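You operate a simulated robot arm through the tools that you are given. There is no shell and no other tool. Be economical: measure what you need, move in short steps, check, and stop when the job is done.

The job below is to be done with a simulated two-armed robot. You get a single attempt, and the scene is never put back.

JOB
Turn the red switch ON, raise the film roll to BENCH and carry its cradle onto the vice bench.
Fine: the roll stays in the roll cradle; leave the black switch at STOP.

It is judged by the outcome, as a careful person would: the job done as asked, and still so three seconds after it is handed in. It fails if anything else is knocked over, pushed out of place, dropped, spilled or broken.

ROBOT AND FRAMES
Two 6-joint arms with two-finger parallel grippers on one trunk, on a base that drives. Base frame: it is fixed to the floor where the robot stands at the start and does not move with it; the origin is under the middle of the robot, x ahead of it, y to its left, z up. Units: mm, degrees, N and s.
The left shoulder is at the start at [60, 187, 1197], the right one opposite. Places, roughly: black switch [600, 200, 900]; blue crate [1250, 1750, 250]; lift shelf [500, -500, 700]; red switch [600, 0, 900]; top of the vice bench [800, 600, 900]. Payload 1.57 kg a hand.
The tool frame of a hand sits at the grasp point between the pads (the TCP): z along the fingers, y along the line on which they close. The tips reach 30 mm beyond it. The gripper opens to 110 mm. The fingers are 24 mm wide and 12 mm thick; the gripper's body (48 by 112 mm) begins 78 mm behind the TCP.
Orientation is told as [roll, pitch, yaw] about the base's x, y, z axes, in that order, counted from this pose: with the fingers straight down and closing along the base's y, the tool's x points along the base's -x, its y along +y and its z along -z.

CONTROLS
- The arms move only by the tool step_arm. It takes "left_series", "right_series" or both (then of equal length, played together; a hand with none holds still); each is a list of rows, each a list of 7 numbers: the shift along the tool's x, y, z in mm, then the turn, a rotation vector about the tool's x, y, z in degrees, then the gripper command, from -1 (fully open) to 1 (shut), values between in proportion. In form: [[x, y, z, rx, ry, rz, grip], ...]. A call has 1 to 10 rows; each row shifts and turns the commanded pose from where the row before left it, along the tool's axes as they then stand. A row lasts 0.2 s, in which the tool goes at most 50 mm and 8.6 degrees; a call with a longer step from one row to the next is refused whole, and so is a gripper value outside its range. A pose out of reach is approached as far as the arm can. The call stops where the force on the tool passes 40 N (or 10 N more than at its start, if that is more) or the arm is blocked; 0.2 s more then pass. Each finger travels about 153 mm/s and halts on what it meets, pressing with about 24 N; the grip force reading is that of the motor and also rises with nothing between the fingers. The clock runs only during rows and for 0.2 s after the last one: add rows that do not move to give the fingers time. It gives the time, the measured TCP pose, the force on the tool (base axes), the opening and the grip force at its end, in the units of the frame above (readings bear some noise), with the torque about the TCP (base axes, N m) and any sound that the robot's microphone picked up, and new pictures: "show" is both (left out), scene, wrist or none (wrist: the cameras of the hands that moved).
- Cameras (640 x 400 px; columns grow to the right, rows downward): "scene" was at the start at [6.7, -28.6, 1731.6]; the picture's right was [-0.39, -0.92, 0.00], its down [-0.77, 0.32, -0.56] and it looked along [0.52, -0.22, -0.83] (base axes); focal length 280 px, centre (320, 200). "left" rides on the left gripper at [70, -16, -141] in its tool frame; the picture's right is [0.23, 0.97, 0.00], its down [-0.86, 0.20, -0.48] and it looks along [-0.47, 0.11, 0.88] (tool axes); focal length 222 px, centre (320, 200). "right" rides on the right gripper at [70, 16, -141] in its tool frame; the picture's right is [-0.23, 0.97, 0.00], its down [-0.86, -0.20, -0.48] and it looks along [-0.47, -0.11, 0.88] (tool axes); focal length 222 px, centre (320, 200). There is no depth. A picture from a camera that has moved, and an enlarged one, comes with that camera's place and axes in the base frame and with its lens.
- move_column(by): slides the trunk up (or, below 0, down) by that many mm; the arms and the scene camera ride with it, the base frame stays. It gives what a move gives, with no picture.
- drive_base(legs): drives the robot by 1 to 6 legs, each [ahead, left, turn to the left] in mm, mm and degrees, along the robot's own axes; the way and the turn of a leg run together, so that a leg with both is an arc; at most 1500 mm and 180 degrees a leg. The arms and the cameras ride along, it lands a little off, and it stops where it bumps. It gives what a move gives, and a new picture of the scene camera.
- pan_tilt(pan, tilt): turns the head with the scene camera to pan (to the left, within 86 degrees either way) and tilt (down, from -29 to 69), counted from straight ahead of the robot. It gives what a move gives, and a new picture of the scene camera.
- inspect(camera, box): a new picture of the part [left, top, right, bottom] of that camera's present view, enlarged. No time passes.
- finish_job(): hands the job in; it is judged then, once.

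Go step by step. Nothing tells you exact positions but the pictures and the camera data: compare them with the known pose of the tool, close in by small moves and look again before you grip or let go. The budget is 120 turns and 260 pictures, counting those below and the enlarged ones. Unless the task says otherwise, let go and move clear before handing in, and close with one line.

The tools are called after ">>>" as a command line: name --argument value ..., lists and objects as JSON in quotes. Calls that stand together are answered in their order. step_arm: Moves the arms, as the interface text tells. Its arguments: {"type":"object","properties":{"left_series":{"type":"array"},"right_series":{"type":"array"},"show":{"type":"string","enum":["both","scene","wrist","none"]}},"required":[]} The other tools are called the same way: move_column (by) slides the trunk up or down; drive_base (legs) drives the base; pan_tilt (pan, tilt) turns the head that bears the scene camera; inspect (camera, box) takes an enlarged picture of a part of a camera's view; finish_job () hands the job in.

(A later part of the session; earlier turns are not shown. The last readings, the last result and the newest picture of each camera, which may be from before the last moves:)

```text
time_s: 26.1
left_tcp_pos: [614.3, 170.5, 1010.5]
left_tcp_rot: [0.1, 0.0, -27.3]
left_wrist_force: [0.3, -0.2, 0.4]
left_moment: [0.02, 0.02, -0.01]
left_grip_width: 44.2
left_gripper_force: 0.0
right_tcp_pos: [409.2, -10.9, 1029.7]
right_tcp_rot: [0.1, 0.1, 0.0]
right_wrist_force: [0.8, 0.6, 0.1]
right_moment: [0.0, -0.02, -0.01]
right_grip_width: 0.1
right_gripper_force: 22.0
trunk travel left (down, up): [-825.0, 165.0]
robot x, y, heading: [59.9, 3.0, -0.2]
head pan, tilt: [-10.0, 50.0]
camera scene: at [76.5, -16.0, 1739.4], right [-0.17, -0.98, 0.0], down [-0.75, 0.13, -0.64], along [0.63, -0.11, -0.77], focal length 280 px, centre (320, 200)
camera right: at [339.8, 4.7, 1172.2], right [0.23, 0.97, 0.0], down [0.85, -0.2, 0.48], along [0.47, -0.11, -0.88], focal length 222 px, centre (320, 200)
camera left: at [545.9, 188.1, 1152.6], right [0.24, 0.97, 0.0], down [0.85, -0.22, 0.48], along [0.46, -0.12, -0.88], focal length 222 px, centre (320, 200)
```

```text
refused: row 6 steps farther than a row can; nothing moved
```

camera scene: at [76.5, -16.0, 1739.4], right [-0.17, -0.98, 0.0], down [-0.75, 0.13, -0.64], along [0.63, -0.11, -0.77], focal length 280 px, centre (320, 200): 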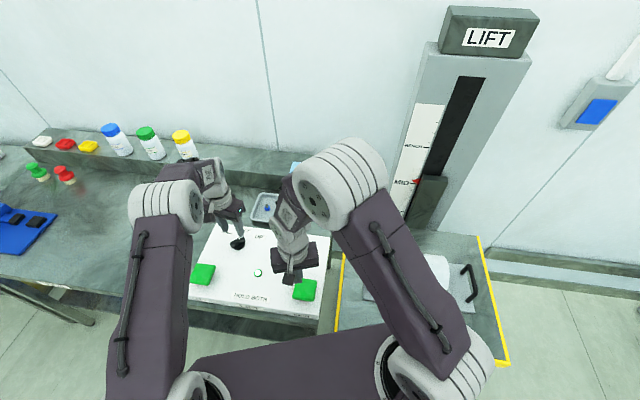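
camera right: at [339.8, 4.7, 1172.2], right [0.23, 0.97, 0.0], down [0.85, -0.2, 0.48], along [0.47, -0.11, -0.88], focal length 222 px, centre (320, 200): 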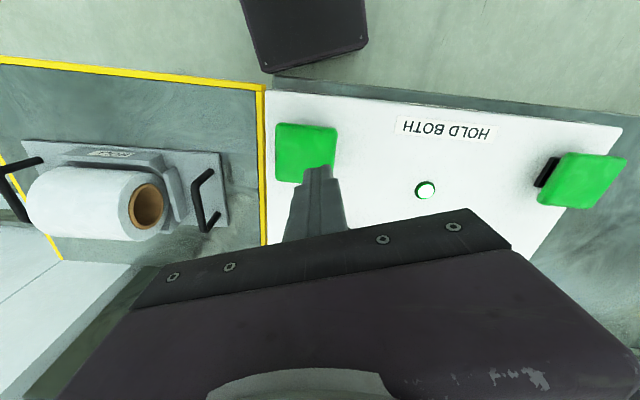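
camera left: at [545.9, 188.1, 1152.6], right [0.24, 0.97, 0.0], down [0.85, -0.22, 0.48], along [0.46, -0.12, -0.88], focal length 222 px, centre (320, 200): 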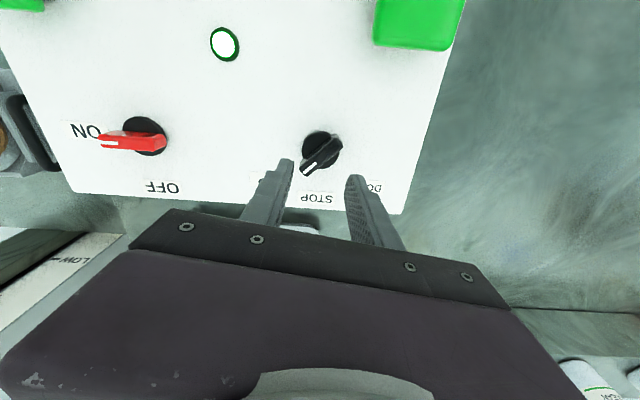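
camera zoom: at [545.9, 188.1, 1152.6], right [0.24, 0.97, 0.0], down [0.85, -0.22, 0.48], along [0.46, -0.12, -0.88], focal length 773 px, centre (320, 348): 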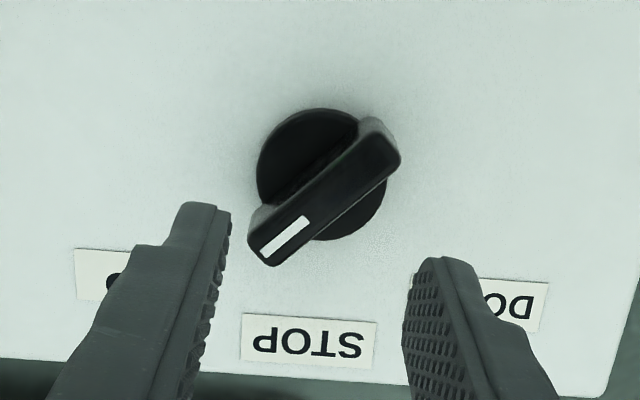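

Black points at UP. One step was slightly too long; I resend it split up.

>>> step_arm --left_series '[[0, 0, 0, 0, 0, -8.5, 0.6], [0, 0, 0, 0, 0, -8.5, 1], [0, 0, 0, 0, 0, -8.5, 1], [30, 38, 0, 0, 0, -1.8, 1], [30, 38, 0, 0, 0, 0, 1], [30, 38, 0, 0, 0, 0, 1], [4, 2, 20, 0, 0, 0, 1], [0, 0, 0, 0, 0, 0, 1]]' --right_series '[[0, -18, 0, 0, 0, 0, 1], [0, 0, 20, 0, 0, 0, 1], [0, 0, 20, 0, 0, 0, 1], [0, 0, 0, 0, 0, 0, 1], [0, 0, 0, 0, 0, 0, 1], [0, 0, 0, 0, 0, 0, 1], [0, 0, 0, 0, 0, 0, 1], [0, 0, 0, 0, 0, 0, 1]]'

```text
time_s: 27.9
left_tcp_pos: [521.7, 287.8, 991.0]
left_tcp_rot: [0.2, 0.1, -0.1]
left_wrist_force: [0.0, -0.2, 0.5]
left_moment: [-0.04, -0.02, -0.01]
left_grip_width: 0.2
left_gripper_force: 21.8
right_tcp_pos: [411.2, -27.9, 991.3]
right_tcp_rot: [0.0, 0.0, 0.0]
right_wrist_force: [-0.5, 0.6, -0.5]
right_moment: [0.03, 0.03, -0.02]
right_grip_width: 0.0
right_gripper_force: 21.6
trunk travel left (down, up): [-825.0, 165.0]
robot x, y, heading: [57.1, 1.0, -0.0]
head pan, tilt: [-10.0, 50.0]
camera scene: at [76.9, -15.0, 1739.4], right [-0.17, -0.98, 0.0], down [-0.75, 0.13, -0.64], along [0.63, -0.11, -0.77], focal length 280 px, centre (320, 200)
camera right: at [341.2, -12.0, 1134.1], right [0.23, 0.97, 0.0], down [0.86, -0.2, 0.48], along [0.47, -0.11, -0.88], focal length 222 px, centre (320, 200)
camera left: at [452.5, 272.3, 1132.7], right [-0.22, 0.97, 0.0], down [0.86, 0.2, 0.48], along [0.47, 0.11, -0.88], focal length 222 px, centre (320, 200)
```

scene: 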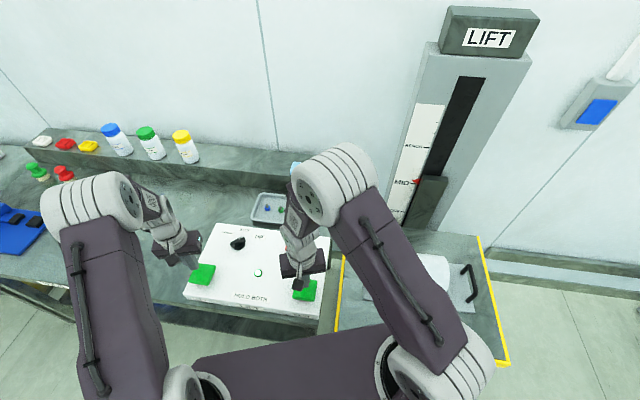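
right: 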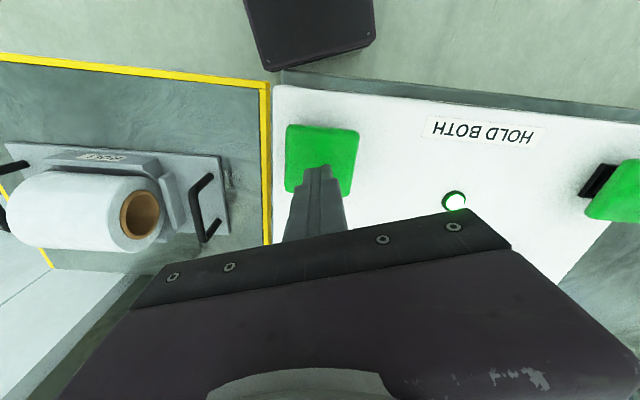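
left: 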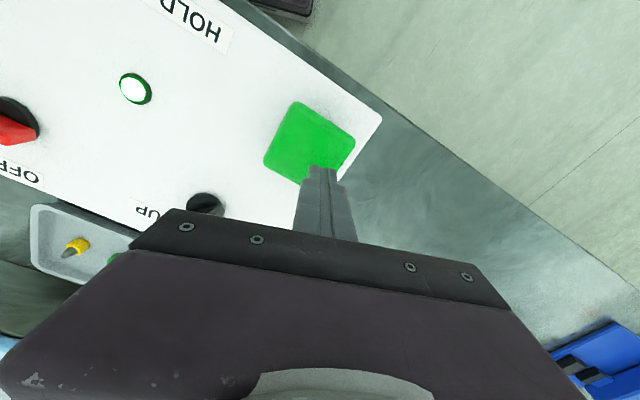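

The right hand is centred; the left button is at about [507, 275], so I shift the left hand and lower both close to the buttons.

>>> step_arm --left_series '[[14, -12, 0, 0, 0, 0, 1], [0, 0, 12, 0, 0, 0, 1], [0, 0, 12, 0, 0, 0, 1], [0, 0, 0, 0, 0, 0, 1]]' --right_series '[[0, 0, 0, 0, 0, 0, 1], [0, 0, 12, 0, 0, 0, 1], [0, 0, 12, 0, 0, 0, 1], [0, 0, 0, 0, 0, 0, 1]]' --show "wrist"

```text
time_s: 28.9
left_tcp_pos: [507.3, 276.6, 967.6]
left_tcp_rot: [0.1, -0.2, -0.2]
left_wrist_force: [1.8, 0.7, 3.7]
left_moment: [0.05, 0.05, -0.03]
left_grip_width: 0.1
left_gripper_force: 21.6
right_tcp_pos: [411.4, -28.6, 968.1]
right_tcp_rot: [0.0, -0.1, 0.0]
right_wrist_force: [-0.6, -0.1, 3.8]
right_moment: [-0.04, 0.07, 0.03]
right_grip_width: 0.0
right_gripper_force: 20.8
trunk travel left (down, up): [-825.0, 165.0]
robot x, y, heading: [60.1, 1.8, -0.2]
head pan, tilt: [-10.0, 50.0]
camera right: at [341.7, -12.1, 1110.8], right [0.23, 0.97, 0.0], down [0.85, -0.2, 0.48], along [0.47, -0.11, -0.88], focal length 222 px, centre (320, 200)
camera left: at [438.6, 260.2, 1109.3], right [-0.22, 0.97, 0.0], down [0.85, 0.2, 0.48], along [0.47, 0.11, -0.88], focal length 222 px, centre (320, 200)
```

right: 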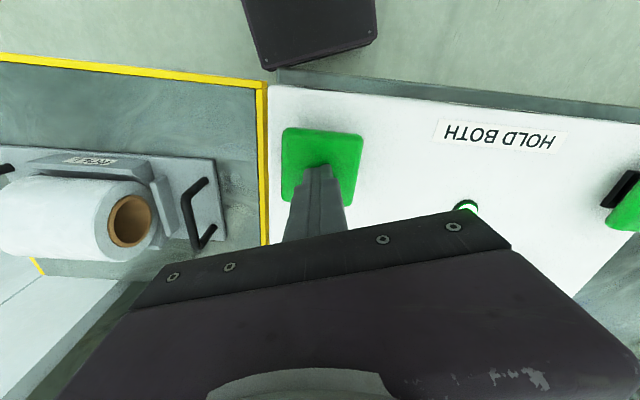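
left: 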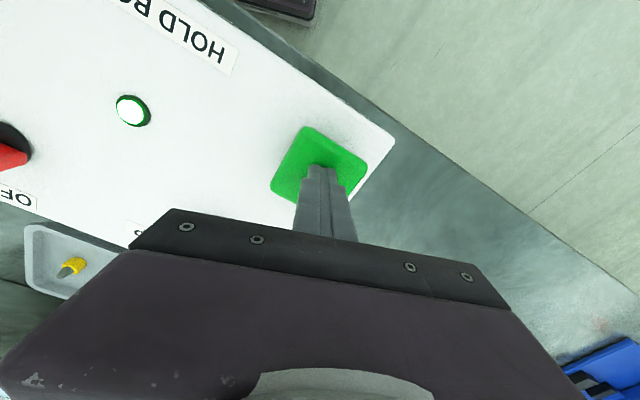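

Both fingertips just touch (≈4 N). I press both down a little, together, and watch the lift.

>>> step_arm --left_series '[[0, 0, 3, 0, 0, 0, 1], [0, 0, 3, 0, 0, 0, 1], [0, 0, 0, 0, 0, 0, 1]]' --right_series '[[0, 0, 3, 0, 0, 0, 1], [0, 0, 3, 0, 0, 0, 1], [0, 0, 0, 0, 0, 0, 1]]' --show "scene"

```text
time_s: 29.7
left_tcp_pos: [508.1, 277.1, 960.9]
left_tcp_rot: [0.1, 0.0, -0.2]
left_wrist_force: [0.2, 0.5, 5.0]
left_moment: [-0.01, 0.0, -0.02]
left_grip_width: 0.2
left_gripper_force: 21.2
right_tcp_pos: [411.6, -27.4, 963.6]
right_tcp_rot: [0.1, 0.0, 0.1]
right_wrist_force: [3.2, 0.1, 6.4]
right_moment: [-0.01, -0.02, 0.02]
right_grip_width: 0.0
right_gripper_force: 21.6
trunk travel left (down, up): [-825.0, 165.0]
robot x, y, heading: [60.8, -1.1, -0.0]
head pan, tilt: [-10.0, 50.0]
camera scene: at [76.2, -15.1, 1739.4], right [-0.17, -0.98, 0.0], down [-0.75, 0.13, -0.64], along [0.63, -0.11, -0.77], focal length 280 px, centre (320, 200)
```

scene: 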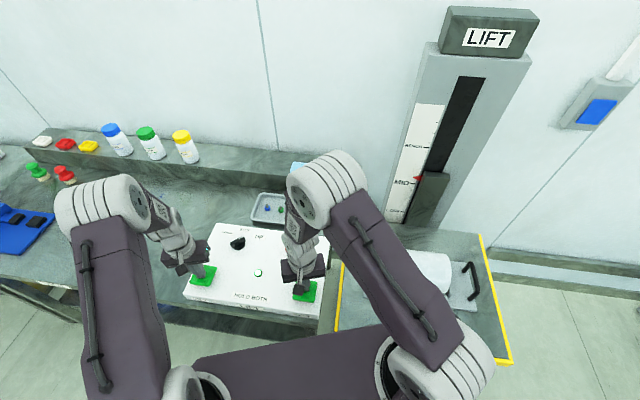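

The pointer has begun to rise. I hold both buttons for a second to gauge the speed.

>>> step_arm --left_series '[[0, 0, 0, 0, 0, 0, 1], [0, 0, 0, 0, 0, 0, 1], [0, 0, 0, 0, 0, 0, 1], [0, 0, 0, 0, 0, 0, 1]]' --right_series '[[0, 0, 1, 0, 0, 0, 1], [0, 0, 0, 0, 0, 0, 1], [0, 0, 0, 0, 0, 0, 1], [0, 0, 0, 0, 0, 0, 1]]' --show "scene"

>>> inspect --camera "scene" --box '[370, 90, 470, 230]'

```text
time_s: 30.7
left_tcp_pos: [507.2, 276.1, 961.0]
left_tcp_rot: [0.0, 0.0, -0.2]
left_wrist_force: [0.8, -1.6, 5.2]
left_moment: [-0.07, 0.01, 0.04]
left_grip_width: 0.0
left_gripper_force: 21.3
right_tcp_pos: [410.5, -28.1, 960.9]
right_tcp_rot: [0.0, 0.0, 0.0]
right_wrist_force: [2.1, 3.1, 5.6]
right_moment: [0.02, 0.03, -0.03]
right_grip_width: 0.0
right_gripper_force: 21.0
trunk travel left (down, up): [-825.0, 165.0]
robot x, y, heading: [61.9, 0.7, -0.2]
head pan, tilt: [-10.0, 50.0]
camera scene: at [76.2, -15.1, 1739.4], right [-0.17, -0.98, 0.0], down [-0.75, 0.13, -0.64], along [0.63, -0.11, -0.77], focal length 280 px, centre (320, 200)
```

scene: 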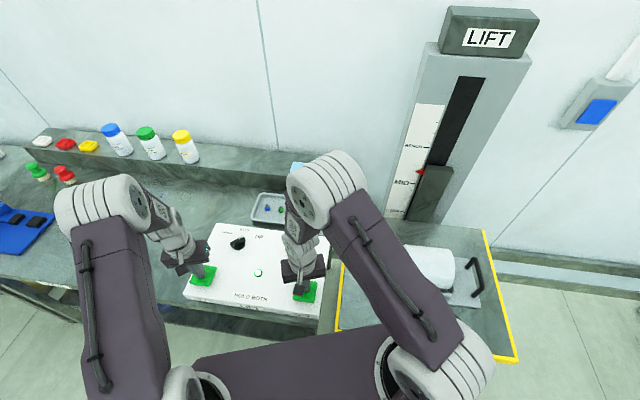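

```text
2.86 times, centred on (420, 160) of scene
camera zoom: at [76.2, -15.1, 1739.4], right [-0.17, -0.98, 0.0], down [-0.75, 0.13, -0.64], along [0.63, -0.11, -0.77], focal length 800 px, centre (34, 314)
```

zoom: 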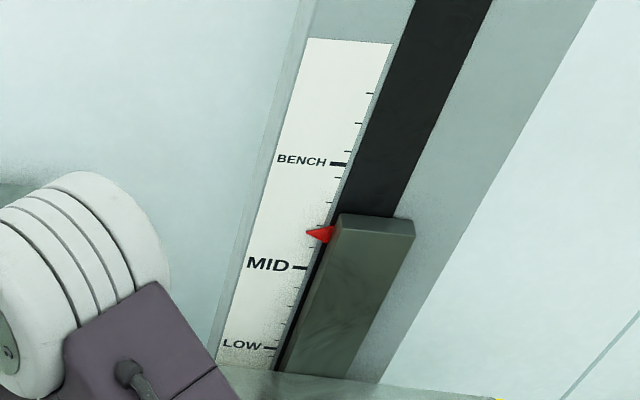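

The pointer is about a third of the way from MID to BENCH. I hold about 1.6 s more.

>>> step_arm --left_series '[[0, 0, 0, 0, 0, 0, 1], [0, 0, 0, 0, 0, 0, 1], [0, 0, 0, 0, 0, 0, 1], [0, 0, 0, 0, 0, 0, 1], [0, 0, 0, 0, 0, 0, 1], [0, 0, 0, 0, 0, 0, 1], [0, 0, 0, 0, 0, 0, 1]]' --right_series '[[0, 0, 0, 0, 0, 0, 1], [0, 0, 0, 0, 0, 0, 1], [0, 0, 0, 0, 0, 0, 1], [0, 0, 0, 0, 0, 0, 1], [0, 0, 0, 0, 0, 0, 1], [0, 0, 0, 0, 0, 0, 1], [0, 0, 0, 0, 0, 0, 1]]' --show "none"

>>> inspect --camera "scene" --box '[370, 90, 470, 230]'

```text
time_s: 32.3
left_tcp_pos: [507.5, 276.5, 962.2]
left_tcp_rot: [0.1, 0.0, 0.0]
left_wrist_force: [1.4, -1.6, 4.2]
left_moment: [-0.08, 0.0, 0.01]
left_grip_width: 0.0
left_gripper_force: 21.3
right_tcp_pos: [410.0, -28.1, 961.3]
right_tcp_rot: [0.0, 0.1, 0.1]
right_wrist_force: [0.5, 1.2, 5.9]
right_moment: [0.03, -0.04, 0.01]
right_grip_width: 0.0
right_gripper_force: 20.6
trunk travel left (down, up): [-825.0, 165.0]
robot x, y, heading: [57.5, -6.0, -0.1]
head pan, tilt: [-10.0, 50.0]
```

```text
2.86 times, centred on (420, 160) of scene
camera zoom: at [76.2, -15.1, 1739.4], right [-0.17, -0.98, 0.0], down [-0.75, 0.13, -0.64], along [0.63, -0.11, -0.77], focal length 800 px, centre (34, 314)
```

zoom: 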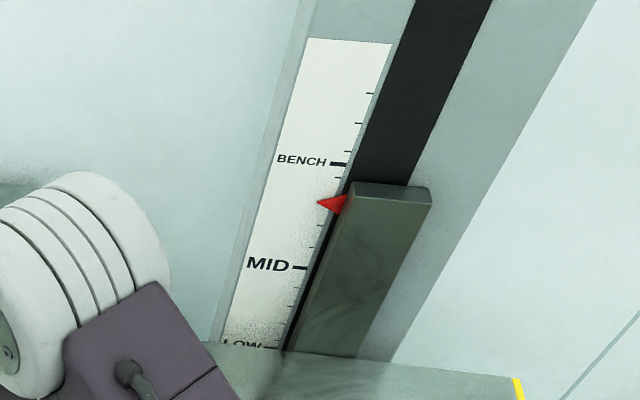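

It moves about 19 px/s in this enlarged view, with 40 px left. I hold 1.2 s more.

>>> step_arm --left_series '[[0, 0, 0, 0, 0, 0, 1], [0, 0, 0, 0, 0, 0, 1], [0, 0, 0, 0, 0, 0, 1], [0, 0, 0, 0, 0, 0, 1], [0, 0, 0, 0, 0, 0, 1]]' --right_series '[[0, 0, 0, 0, 0, 0, 1], [0, 0, 0, 0, 0, 0, 1], [0, 0, 0, 0, 0, 0, 1], [0, 0, 0, 0, 0, 0, 1], [0, 0, 0, 0, 0, 0, 1]]' --show "none"

>>> inspect --camera "scene" --box '[395, 110, 455, 190]'

```text
time_s: 33.5
left_tcp_pos: [507.9, 277.0, 961.6]
left_tcp_rot: [0.1, 0.0, -0.1]
left_wrist_force: [1.1, -0.3, 4.9]
left_moment: [-0.03, 0.01, 0.02]
left_grip_width: 0.2
left_gripper_force: 21.3
right_tcp_pos: [412.0, -28.4, 961.8]
right_tcp_rot: [0.0, 0.0, 0.0]
right_wrist_force: [1.6, -0.7, 5.6]
right_moment: [-0.04, -0.02, 0.01]
right_grip_width: 0.1
right_gripper_force: 21.0
trunk travel left (down, up): [-825.0, 165.0]
robot x, y, heading: [60.2, -0.6, -0.1]
head pan, tilt: [-10.0, 50.0]
```

```text
5.00 times, centred on (425, 150) of scene
camera zoom: at [76.2, -15.1, 1739.4], right [-0.17, -0.98, 0.0], down [-0.75, 0.13, -0.64], along [0.63, -0.11, -0.77], focal length 1401 px, centre (-205, 450)
```

zoom: 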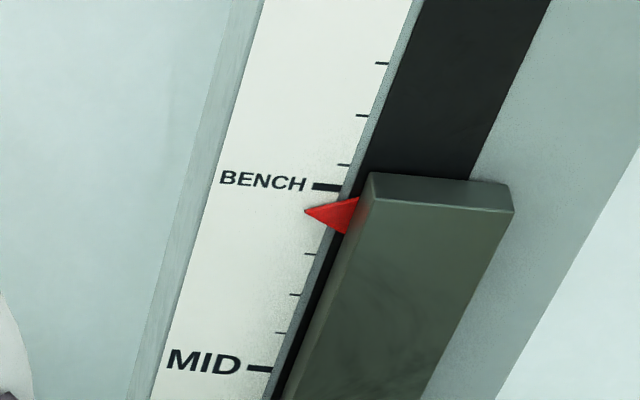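

About 5 raw pixels remain (~0.7 s). I hold a short 0.4 s and look again.

>>> step_arm --left_series '[[0, 0, 0, 0, 0, 0, 1]]' --right_series '[[0, 0, 0, 0, 0, 0, 1]]' --show "none"

>>> inspect --camera "scene" --box '[395, 110, 455, 190]'

```text
time_s: 33.9
left_tcp_pos: [506.8, 275.4, 962.5]
left_tcp_rot: [0.1, 0.0, -0.2]
left_wrist_force: [1.7, -0.1, 5.9]
left_moment: [-0.02, 0.0, -0.03]
left_grip_width: 0.0
left_gripper_force: 21.0
right_tcp_pos: [411.3, -29.1, 960.5]
right_tcp_rot: [0.0, 0.0, -0.1]
right_wrist_force: [1.7, 0.1, 6.1]
right_moment: [-0.03, 0.0, 0.02]
right_grip_width: 0.0
right_gripper_force: 21.5
trunk travel left (down, up): [-825.0, 165.0]
robot x, y, heading: [61.6, 1.3, -0.3]
head pan, tilt: [-10.0, 50.0]
```

```text
5.00 times, centred on (425, 150) of scene
camera zoom: at [76.2, -15.1, 1739.4], right [-0.17, -0.98, 0.0], down [-0.75, 0.13, -0.64], along [0.63, -0.11, -0.77], focal length 1401 px, centre (-205, 450)
```

zoom: 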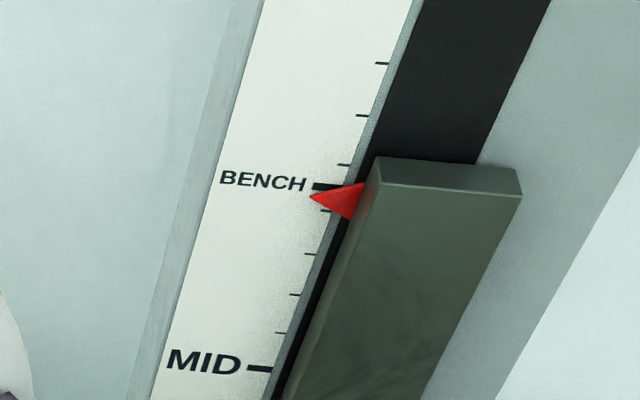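

It's about 10 px short, and release takes some time too. I now lift both hands, gently at first, so it stops at the mark.

>>> step_arm --left_series '[[0, 0, -5, 0, 0, 0, 1], [0, 0, -20, 0, 0, 0, 1], [0, 0, -30, 0, 0, 0, 1]]' --right_series '[[0, 0, -5, 0, 0, 0, 1], [0, 0, -20, 0, 0, 0, 1], [0, 0, -30, 0, 0, 0, 1]]' --show "scene"

>>> inspect --camera "scene" --box '[395, 110, 455, 190]'

```text
time_s: 34.7
left_tcp_pos: [507.9, 275.3, 1017.2]
left_tcp_rot: [0.1, 0.0, -0.1]
left_wrist_force: [1.3, 0.2, 0.3]
left_moment: [0.02, -0.01, -0.01]
left_grip_width: 0.2
left_gripper_force: 21.3
right_tcp_pos: [413.2, -28.8, 1016.6]
right_tcp_rot: [0.1, 0.0, 0.0]
right_wrist_force: [0.7, -0.1, 0.5]
right_moment: [0.02, -0.02, -0.02]
right_grip_width: 0.0
right_gripper_force: 21.2
trunk travel left (down, up): [-825.0, 165.0]
robot x, y, heading: [55.9, 1.4, 0.1]
head pan, tilt: [-10.0, 50.0]
camera scene: at [74.4, -15.6, 1739.2], right [-0.17, -0.98, 0.0], down [-0.75, 0.13, -0.64], along [0.63, -0.11, -0.77], focal length 280 px, centre (320, 200)
```

scene: 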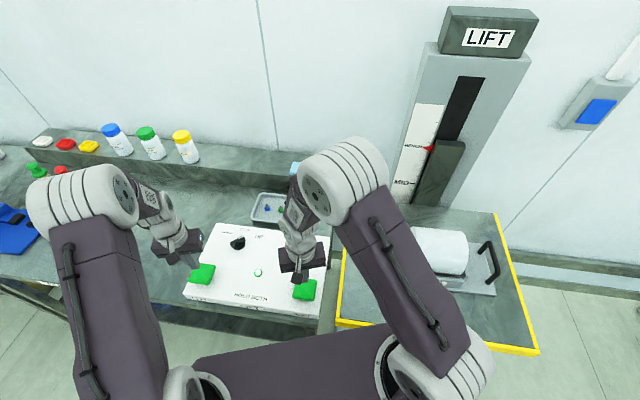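

```text
5.00 times, centred on (425, 150) of scene
camera zoom: at [74.4, -15.6, 1739.2], right [-0.17, -0.98, 0.0], down [-0.75, 0.13, -0.64], along [0.63, -0.11, -0.77], focal length 1401 px, centre (-205, 450)
```

zoom: 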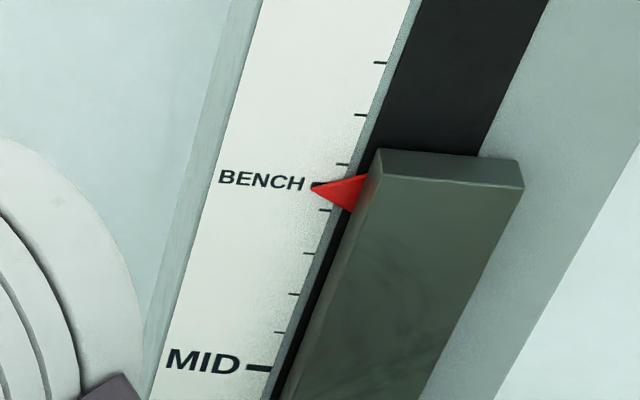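

The pointer now sits right on BENCH. Next, back to the black switch with the left hand to set it to STOP.

>>> step_arm --left_series '[[-36, -34.5, 0, 0, 0, 0, 0.6], [-36, -34.5, 0, 0, 0, 0, 0.2], [-36, -34.5, 0, 0, 0, 0, 0.2], [0, 0, 0, 0, 0, 8.5, 0.2], [0, 0, 0, 0, 0, 8.5, 0.2], [0, 0, 0, 0, 0, 8.5, 0.2], [0, 0, 0, 0, 0, 8.5, 0.2], [0, 0, 0, 0, 0, 8.5, 0.2], [0, 0, 15, 0, 0, 8.5, 0.2], [0, 0, 15, 0, 0, 8.5, 0.2]]' --show "wrist"

```text
time_s: 36.9
left_tcp_pos: [615.9, 173.4, 985.4]
left_tcp_rot: [-0.1, -0.1, -59.8]
left_wrist_force: [-0.3, 0.0, -0.3]
left_moment: [0.0, 0.01, -0.01]
left_grip_width: 44.2
left_gripper_force: 0.1
right_tcp_pos: [414.6, -27.8, 1015.7]
right_tcp_rot: [0.0, 0.0, 0.1]
right_wrist_force: [-0.1, 0.5, 0.4]
right_moment: [-0.01, 0.02, -0.01]
right_grip_width: 0.3
right_gripper_force: 21.1
trunk travel left (down, up): [-825.0, 165.0]
robot x, y, heading: [58.8, 2.0, -0.0]
head pan, tilt: [-10.0, 50.0]
camera left: at [568.4, 225.3, 1126.6], right [0.73, 0.69, 0.0], down [0.6, -0.64, 0.48], along [0.33, -0.35, -0.88], focal length 222 px, centre (320, 200)
```

left: 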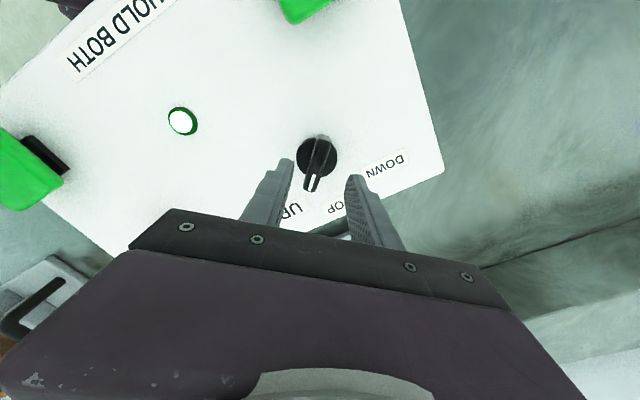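

Well aligned. I descend, grip, and turn it back counter-clockwise to -18° (STOP).

>>> step_arm --left_series '[[0, -1, 25, 0, 0, 0, 0.2], [0, 0, 25, 0, 0, 0, 0.2], [0, 0, 0, 0, 0, 0, 0.6], [0, 0, 0, 0, 0, 0, 1], [0, 0, 0, 0, 0, 0, 1], [0, 0, 0, 0, 0, -8.4, 1], [0, 0, 0, 0, 0, -8.4, 1], [0, 0, 0, 0, 0, -8.4, 1], [0, 0, 0, 0, 0, -8.4, 1], [0, 0, 0, 0, 0, -8.4, 1]]' --show "wrist"

```text
time_s: 39.1
left_tcp_pos: [615.6, 172.0, 934.5]
left_tcp_rot: [0.1, 0.1, -17.5]
left_wrist_force: [-10.1, -10.1, -11.5]
left_moment: [-0.31, 0.23, -0.02]
left_grip_width: 13.8
left_gripper_force: 30.1
right_tcp_pos: [413.1, -29.4, 1015.2]
right_tcp_rot: [0.1, 0.0, 0.0]
right_wrist_force: [0.1, -1.1, 0.5]
right_moment: [0.01, 0.01, 0.02]
right_grip_width: 0.2
right_gripper_force: 21.4
trunk travel left (down, up): [-825.0, 165.0]
robot x, y, heading: [61.3, 2.2, -0.1]
head pan, tilt: [-10.0, 50.0]
camera left: at [544.1, 176.7, 1077.2], right [0.08, 1.0, 0.0], down [0.88, -0.07, 0.48], along [0.48, -0.03, -0.88], focal length 222 px, centre (320, 200)
```

left: 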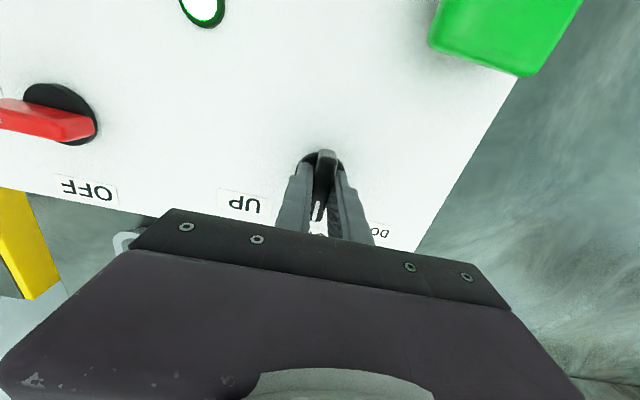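

I release, lift and check the pointer.

>>> step_arm --left_series '[[0, 0, 0, 0, 0, 0, 0.2], [0, 0, 0, 0, 0, 0, 0], [0, 0, -25, 0, 0, 0, 0], [0, 0, -25, 0, 0, 0, 0], [0, 0, -30, 0, 0, 0, 0], [0, 0, 0, 0, 0, 0, 0]]'

>>> inspect --camera "left" --box '[230, 100, 410, 230]'

```text
time_s: 40.5
left_tcp_pos: [616.7, 170.7, 1015.4]
left_tcp_rot: [0.0, 0.0, -17.7]
left_wrist_force: [-0.4, 0.0, -0.5]
left_moment: [0.0, -0.05, 0.0]
left_grip_width: 54.9
left_gripper_force: 0.1
right_tcp_pos: [414.0, -28.4, 1015.4]
right_tcp_rot: [0.0, 0.1, -0.1]
right_wrist_force: [0.4, 0.0, 0.5]
right_moment: [0.01, -0.02, 0.01]
right_grip_width: 0.2
right_gripper_force: 21.3
trunk travel left (down, up): [-825.0, 165.0]
robot x, y, heading: [58.2, -1.2, -0.2]
head pan, tilt: [-10.0, 50.0]
camera scene: at [77.1, -14.4, 1739.4], right [-0.17, -0.98, 0.0], down [-0.75, 0.13, -0.64], along [0.63, -0.11, -0.77], focal length 280 px, centre (320, 200)
camera left: at [545.7, 176.8, 1156.9], right [0.08, 1.0, 0.0], down [0.88, -0.07, 0.48], along [0.48, -0.04, -0.88], focal length 222 px, centre (320, 200)
```

scene: 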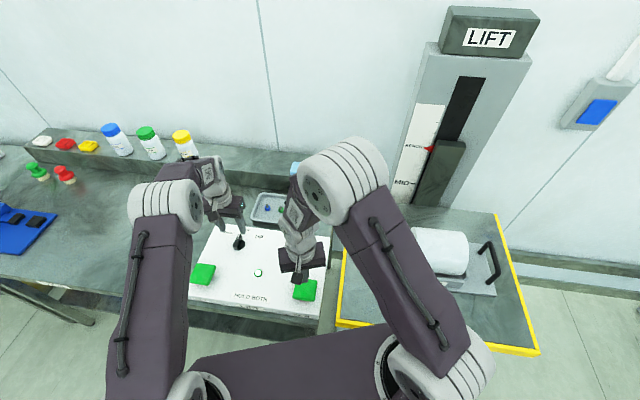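
left: 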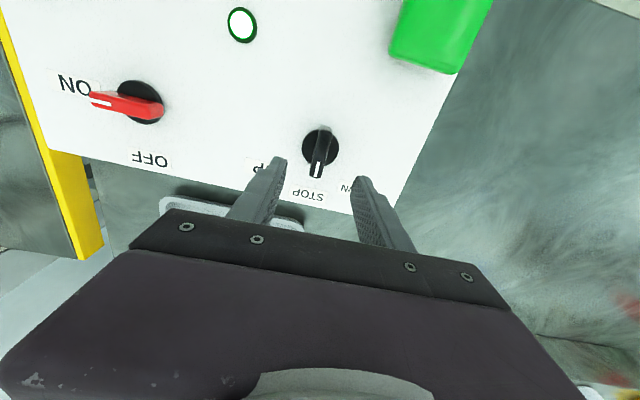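

```text
3.08 times, centred on (320, 165) of left
camera zoom: at [545.7, 176.8, 1156.9], right [0.08, 1.0, 0.0], down [0.88, -0.07, 0.48], along [0.48, -0.04, -0.88], focal length 684 px, centre (320, 308)
```

zoom: 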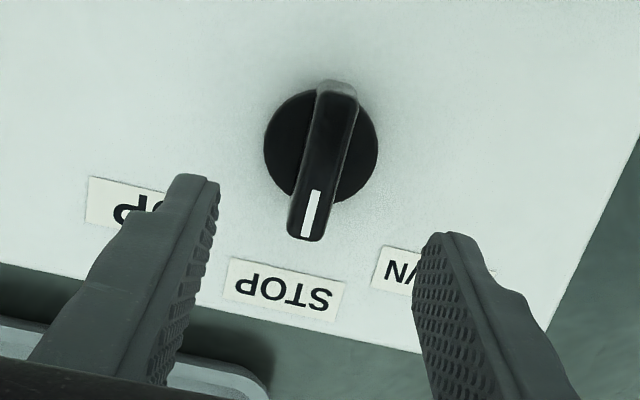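

Black is back at STOP and the pointer stays at BENCH. Now I raise and tuck both hands before driving sideways to the cradle.

>>> step_arm --left_series '[[0, 0, -20, 0, 0, -8.5, -1], [0, 0, -20, 0, 0, -8.5, -1], [37, 5, -26, 0, 0, -0.8, -1], [37, 5, -26, 0, 0, 0, -1], [37, 5, -26, 0, 0, 0, -1], [37, 0, -26, 0, 0, 0, -1]]' --right_series '[[0, 0, -20, 0, 0, 0, -1], [0, 0, -20, 0, 0, 0, -1], [-11, -30, -26, 0, 0, 0, -1], [-11, -30, -26, 0, 0, 0, -1], [-11, -30, -26, 0, 0, 0, -1], [-11, -30, -26, 0, 0, 0, -1]]'

```text
time_s: 41.9
left_tcp_pos: [464.2, 185.1, 1160.3]
left_tcp_rot: [0.2, 0.0, 0.2]
left_wrist_force: [-0.6, -0.2, 0.4]
left_moment: [0.0, -0.02, 0.02]
left_grip_width: 110.1
left_gripper_force: 0.1
right_tcp_pos: [452.8, -150.5, 1164.0]
right_tcp_rot: [0.1, -0.1, 0.1]
right_wrist_force: [-0.6, 0.1, -0.3]
right_moment: [0.05, 0.01, 0.0]
right_grip_width: 109.8
right_gripper_force: 0.1
trunk travel left (down, up): [-825.0, 165.0]
robot x, y, heading: [63.0, 0.0, 0.0]
head pan, tilt: [-10.0, 50.0]
camera scene: at [73.6, -16.3, 1739.3], right [-0.17, -0.98, 0.0], down [-0.75, 0.13, -0.64], along [0.63, -0.11, -0.77], focal length 280 px, centre (320, 200)
camera right: at [383.2, -133.9, 1306.5], right [0.23, 0.97, 0.0], down [0.85, -0.2, 0.48], along [0.47, -0.11, -0.88], focal length 222 px, centre (320, 200)
camera left: at [395.4, 168.8, 1301.4], right [-0.23, 0.97, 0.0], down [0.85, 0.2, 0.48], along [0.47, 0.11, -0.88], focal length 222 px, centre (320, 200)
```

scene: 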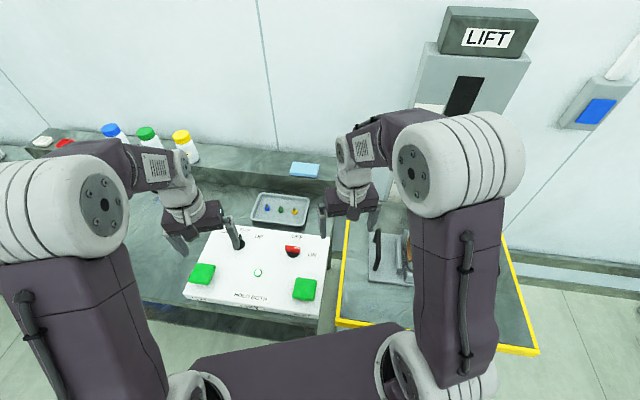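
right: 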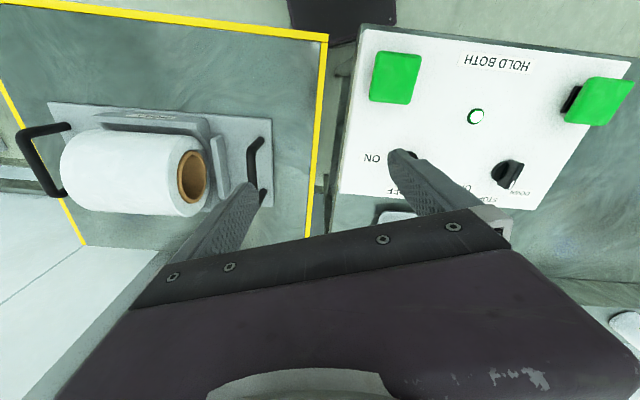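
left: 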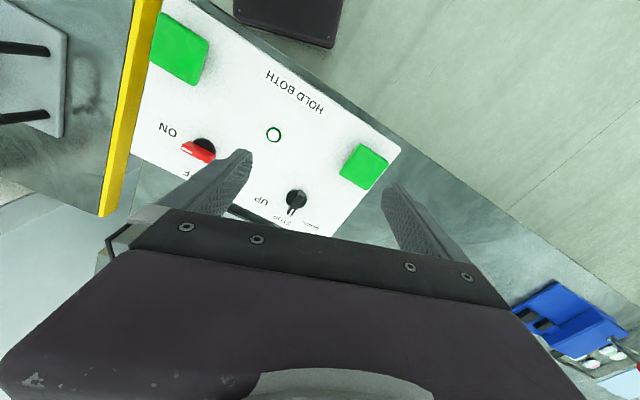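

The cradle's handles appear near [492, -272] and [400, -623], i.e. a yaw of about -15°, centre [446, -447]. I drive to face it squarely at about 430 mm distance.

>>> drive_base --legs '[[-32, -336, 0], [0, 0, -15]]'

>>> pan_tilt --pan 0 --tilt 50

>>> step_arm --left_series '[[0, 0, 10, 0, 0, 0, -1]]' --right_series '[[0, 0, 10, 0, 0, 0, -1]]' --show "wrist"

```text
time_s: 45.0
left_tcp_pos: [470.4, -264.0, 1158.7]
left_tcp_rot: [0.1, 0.0, -14.6]
left_wrist_force: [-0.6, -0.5, 0.4]
left_moment: [0.0, 0.01, 0.01]
left_grip_width: 110.0
left_gripper_force: 0.0
right_tcp_pos: [373.4, -584.3, 1163.8]
right_tcp_rot: [0.0, 0.1, -14.8]
right_wrist_force: [0.0, 0.6, 0.4]
right_moment: [0.0, -0.01, -0.01]
right_grip_width: 109.9
right_gripper_force: 0.1
trunk travel left (down, up): [-825.0, 165.0]
robot x, y, heading: [25.5, -338.3, -14.9]
head pan, tilt: [-10.0, 50.0]
camera scene: at [41.4, -358.8, 1739.4], right [-0.42, -0.91, 0.0], down [-0.7, 0.32, -0.64], along [0.58, -0.27, -0.77], focal length 280 px, centre (320, 200)
```

scene: 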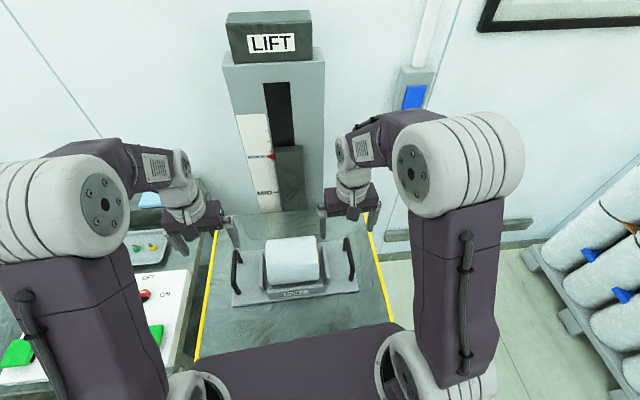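

```text
time_s: 45.7
left_tcp_pos: [469.7, -263.0, 1158.3]
left_tcp_rot: [0.1, 0.0, -14.6]
left_wrist_force: [0.1, -0.4, 0.6]
left_moment: [-0.05, 0.01, 0.04]
left_grip_width: 110.1
left_gripper_force: 0.0
right_tcp_pos: [373.8, -584.5, 1162.9]
right_tcp_rot: [0.0, 0.0, -14.7]
right_wrist_force: [0.0, 0.3, 0.6]
right_moment: [0.03, -0.02, -0.02]
right_grip_width: 109.9
right_gripper_force: 0.1
trunk travel left (down, up): [-825.0, 165.0]
robot x, y, heading: [28.6, -343.3, -14.8]
head pan, tilt: [0.0, 50.0]
camera scene: at [45.7, -345.8, 1739.4], right [-0.26, -0.97, 0.0], down [-0.74, 0.2, -0.64], along [0.62, -0.16, -0.77], focal length 280 px, centre (320, 200)
```

scene: 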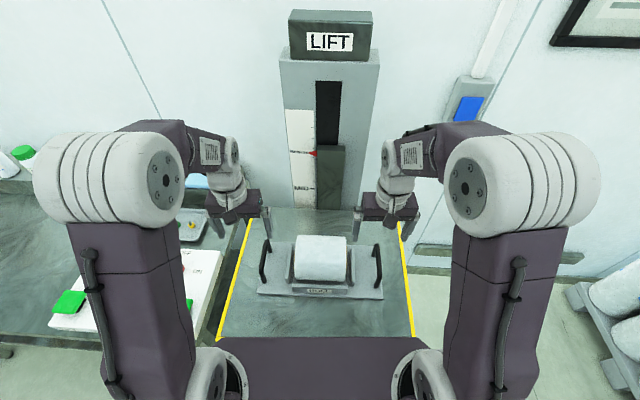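

```text
time_s: 46.1
left_tcp_pos: [470.0, -263.2, 1147.4]
left_tcp_rot: [-0.1, 0.0, -14.6]
left_wrist_force: [0.2, 0.3, -0.3]
left_moment: [-0.01, -0.01, 0.0]
left_grip_width: 110.0
left_gripper_force: 0.0
right_tcp_pos: [372.9, -584.7, 1152.2]
right_tcp_rot: [0.1, 0.0, -14.9]
right_wrist_force: [-0.1, 0.1, -0.1]
right_moment: [0.0, 0.03, 0.03]
right_grip_width: 109.8
right_gripper_force: 0.1
trunk travel left (down, up): [-825.0, 165.0]
robot x, y, heading: [27.0, -341.3, -14.6]
head pan, tilt: [0.0, 50.0]
camera right: at [309.9, -550.3, 1296.2], right [0.47, 0.88, 0.0], down [0.78, -0.41, 0.48], along [0.42, -0.22, -0.88], focal length 222 px, centre (320, 200)
camera left: at [399.7, -261.8, 1290.1], right [0.03, 1.0, 0.0], down [0.88, -0.02, 0.48], along [0.48, -0.01, -0.88], focal length 222 px, centre (320, 200)
```

right: 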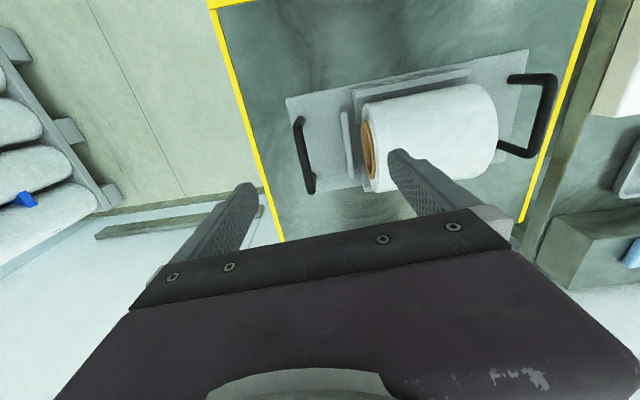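
left: 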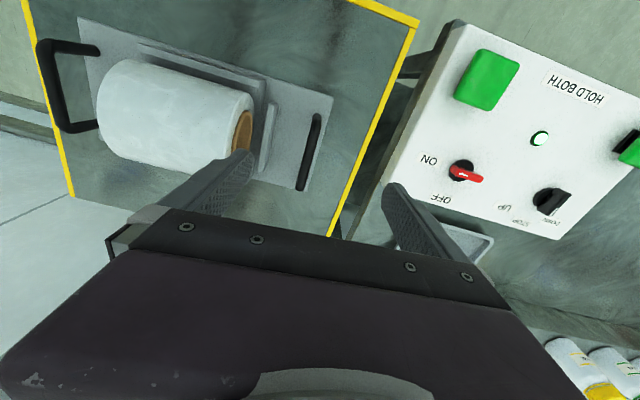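

Both hands are roughly above the handles. I centre them above the estimated bar positions, narrow the fingers and lower to about z 1050 for a closer look.

>>> step_arm --left_series '[[-19, -4.5, 10, 0, 0, 0, -0.4], [-18, -4.5, 20, 0, 0, 0, -0.1], [0, 0, 30, 0, 0, 0, -0.1], [0, 0, 35, 0, 0, 0, -0.1], [0, 0, 0, 0, 0, 0, -0.1]]' --right_series '[[-14, -17, 10, 0, 0, 0, -0.4], [-14, -17, 20, 0, 0, 0, -0.1], [0, 0, 35, 0, 0, 0, -0.1], [0, 0, 35, 0, 0, 0, -0.1], [0, 0, 0, 0, 0, 0, -0.1]]'

```text
time_s: 47.3
left_tcp_pos: [503.7, -282.4, 1056.0]
left_tcp_rot: [0.0, -0.1, -14.6]
left_wrist_force: [-0.7, 0.0, 0.6]
left_moment: [0.01, -0.03, 0.01]
left_grip_width: 60.5
left_gripper_force: 0.1
right_tcp_pos: [391.4, -623.9, 1050.6]
right_tcp_rot: [0.0, 0.0, -14.8]
right_wrist_force: [-0.1, 0.0, -0.1]
right_moment: [0.04, 0.02, 0.04]
right_grip_width: 60.6
right_gripper_force: 0.0
trunk travel left (down, up): [-825.0, 165.0]
robot x, y, heading: [29.6, -340.2, -14.9]
head pan, tilt: [0.0, 50.0]
camera scene: at [45.7, -346.1, 1739.4], right [-0.26, -0.97, 0.0], down [-0.74, 0.2, -0.64], along [0.62, -0.16, -0.77], focal length 280 px, centre (320, 200)
camera right: at [328.1, -590.6, 1194.0], right [0.47, 0.88, 0.0], down [0.78, -0.41, 0.48], along [0.42, -0.22, -0.88], focal length 222 px, centre (320, 200)
camera left: at [432.2, -279.9, 1196.7], right [0.03, 1.0, 0.0], down [0.88, -0.02, 0.48], along [0.48, -0.01, -0.88], focal length 222 px, centre (320, 200)
```

scene: 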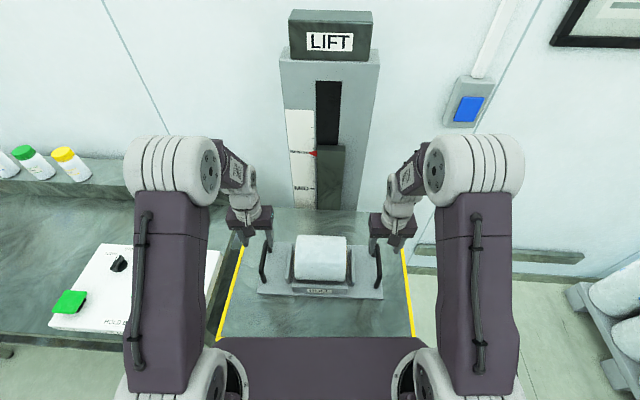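
right: 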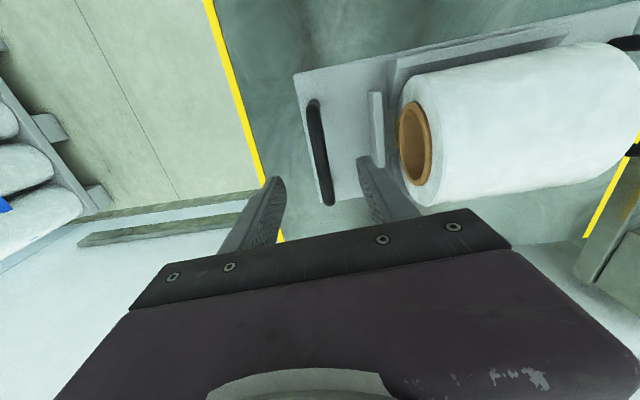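
left: 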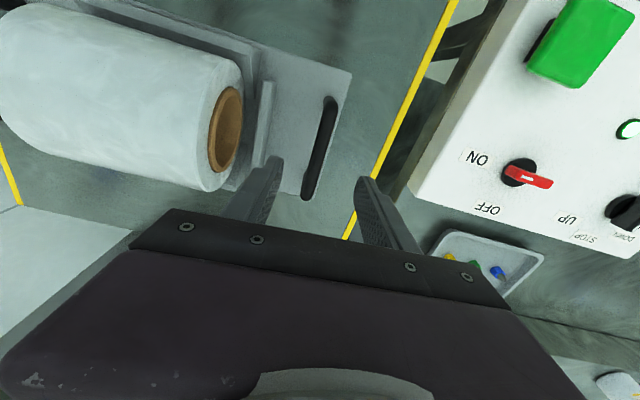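

The bars are at z ≈ 960, cradle yaw ≈ -17.8°. I refine yaw and position and lower until the fingertips reach about the bar tops.

>>> step_arm --left_series '[[0, -1.5, 25, 0, 0, 3, 0.1], [0, 0, 25, 0, 0, 0, 0.2], [0, 0, 17, 0, 0, 0, 0.2], [0, 0, 0, 0, 0, 0, 0.2]]' --right_series '[[-3, 1, 25, 0, 0, 3, 0.1], [0, 0, 25, 0, 0, 0, 0.2], [0, 0, 12, 0, 0, 0, 0.2], [0, 0, 0, 0, 0, 0, 0.2]]' --show "wrist"

>>> inspect --camera "scene" --box '[220, 200, 420, 320]'

```text
time_s: 48.3
left_tcp_pos: [502.9, -281.6, 986.4]
left_tcp_rot: [0.0, 0.0, -17.5]
left_wrist_force: [0.0, -0.1, 0.4]
left_moment: [-0.01, 0.0, 0.0]
left_grip_width: 44.1
left_gripper_force: 0.0
right_tcp_pos: [395.2, -622.8, 989.9]
right_tcp_rot: [0.0, 0.1, -17.7]
right_wrist_force: [-0.2, 0.6, -0.5]
right_moment: [-0.04, -0.01, 0.03]
right_grip_width: 43.9
right_gripper_force: 0.0
trunk travel left (down, up): [-825.0, 165.0]
robot x, y, heading: [26.6, -338.0, -14.8]
head pan, tilt: [0.0, 50.0]
camera right: at [333.2, -587.0, 1133.4], right [0.51, 0.86, 0.0], down [0.75, -0.45, 0.48], along [0.41, -0.25, -0.88], focal length 222 px, centre (320, 200)
camera left: at [432.2, -276.7, 1128.5], right [0.08, 1.0, 0.0], down [0.88, -0.07, 0.48], along [0.48, -0.04, -0.88], focal length 222 px, centre (320, 200)
```

right: 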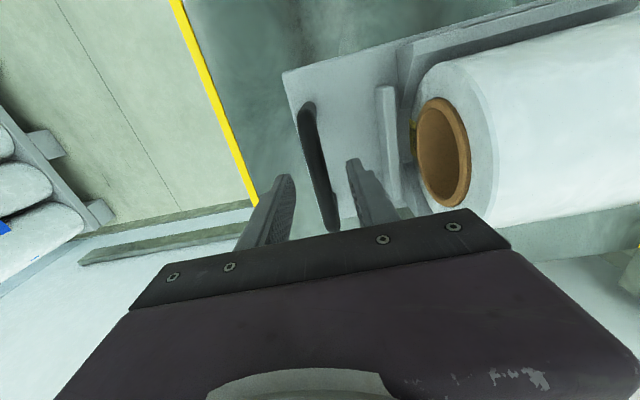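
left: 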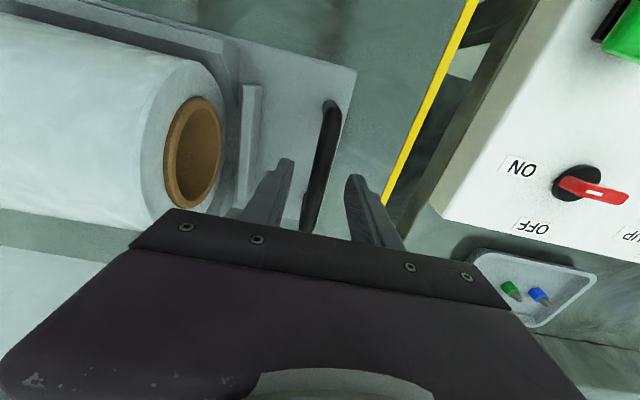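

```text
3.20 times, centred on (320, 260) of scene
camera zoom: at [46.1, -345.7, 1739.4], right [-0.26, -0.97, 0.0], down [-0.74, 0.2, -0.64], along [0.62, -0.16, -0.77], focal length 897 px, centre (320, 8)
```

zoom: 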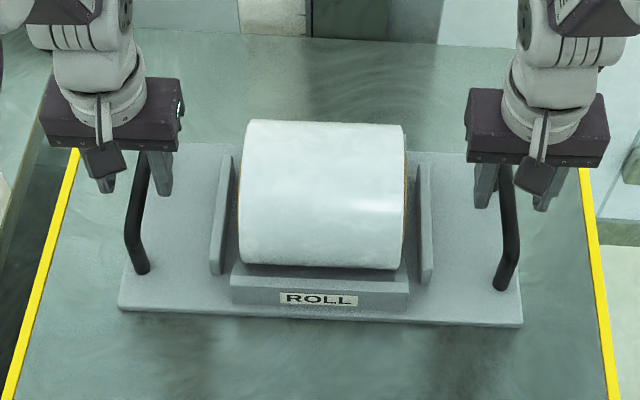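

Both pairs of fingers straddle their bars. I shift the left one slightly, descend to bar height and close both.

>>> step_arm --left_series '[[0, -3.5, 10, 0, 0, 0, 0.2], [0, 0, 10, 0, 0, 0, 0.2], [0, 0, 8, 0, 0, 0, 0.2], [0, 0, 0, 0, 0, 0, 0.6], [0, 0, 0, 0, 0, 0, 1], [0, 0, 0, 0, 0, 0, 1]]' --right_series '[[0, -0.5, 10, 0, 0, 0, 0.2], [0, 0, 10, 0, 0, 0, 0.2], [0, 0, 11, 0, 0, 0, 0.2], [0, 0, 0, 0, 0, 0, 0.6], [0, 0, 0, 0, 0, 0, 1], [0, 0, 0, 0, 0, 0, 1]]' --show "wrist"

>>> inspect --camera "scene" --box '[220, 200, 420, 320]'

```text
time_s: 49.5
left_tcp_pos: [502.3, -282.2, 959.0]
left_tcp_rot: [0.1, 0.0, -17.5]
left_wrist_force: [1.6, 3.4, 1.0]
left_moment: [0.01, -0.22, 0.03]
left_grip_width: 15.7
left_gripper_force: 24.6
right_tcp_pos: [394.6, -626.2, 959.1]
right_tcp_rot: [-0.1, 0.1, -17.7]
right_wrist_force: [-1.0, -0.9, 0.5]
right_moment: [-0.1, -0.37, 0.2]
right_grip_width: 15.7
right_gripper_force: 23.8
trunk travel left (down, up): [-825.0, 165.0]
robot x, y, heading: [30.5, -340.7, -14.7]
head pan, tilt: [0.0, 50.0]
stopped in row 6 (left hand): the force on the tool passed its limit at 45 N (the readings are from after the stop); the commanded pose is now the measured one
camera right: at [332.9, -588.4, 1101.8], right [0.51, 0.86, 0.0], down [0.75, -0.45, 0.48], along [0.41, -0.25, -0.88], focal length 222 px, centre (320, 200)
camera left: at [431.4, -277.0, 1100.9], right [0.08, 1.0, 0.0], down [0.88, -0.07, 0.48], along [0.48, -0.03, -0.88], focal length 222 px, centre (320, 200)
```

right: 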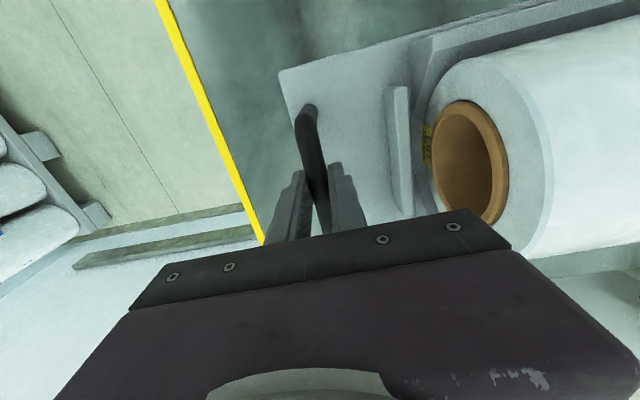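
left: 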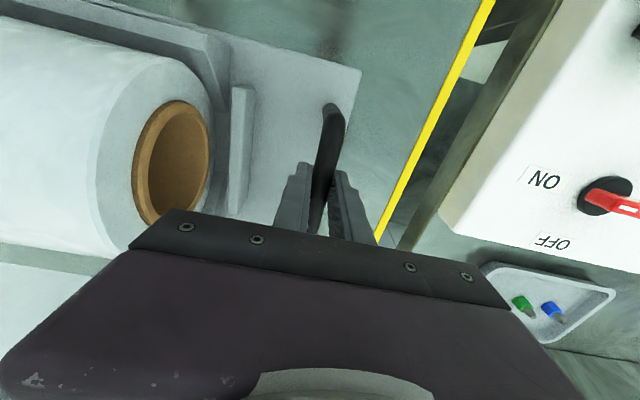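

```text
3.20 times, centred on (320, 260) of scene
camera zoom: at [46.4, -344.5, 1739.3], right [-0.25, -0.97, 0.0], down [-0.74, 0.19, -0.64], along [0.62, -0.16, -0.77], focal length 897 px, centre (320, 8)
```

zoom: 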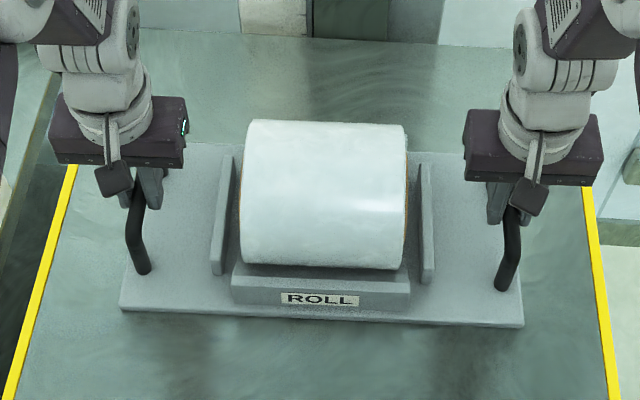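

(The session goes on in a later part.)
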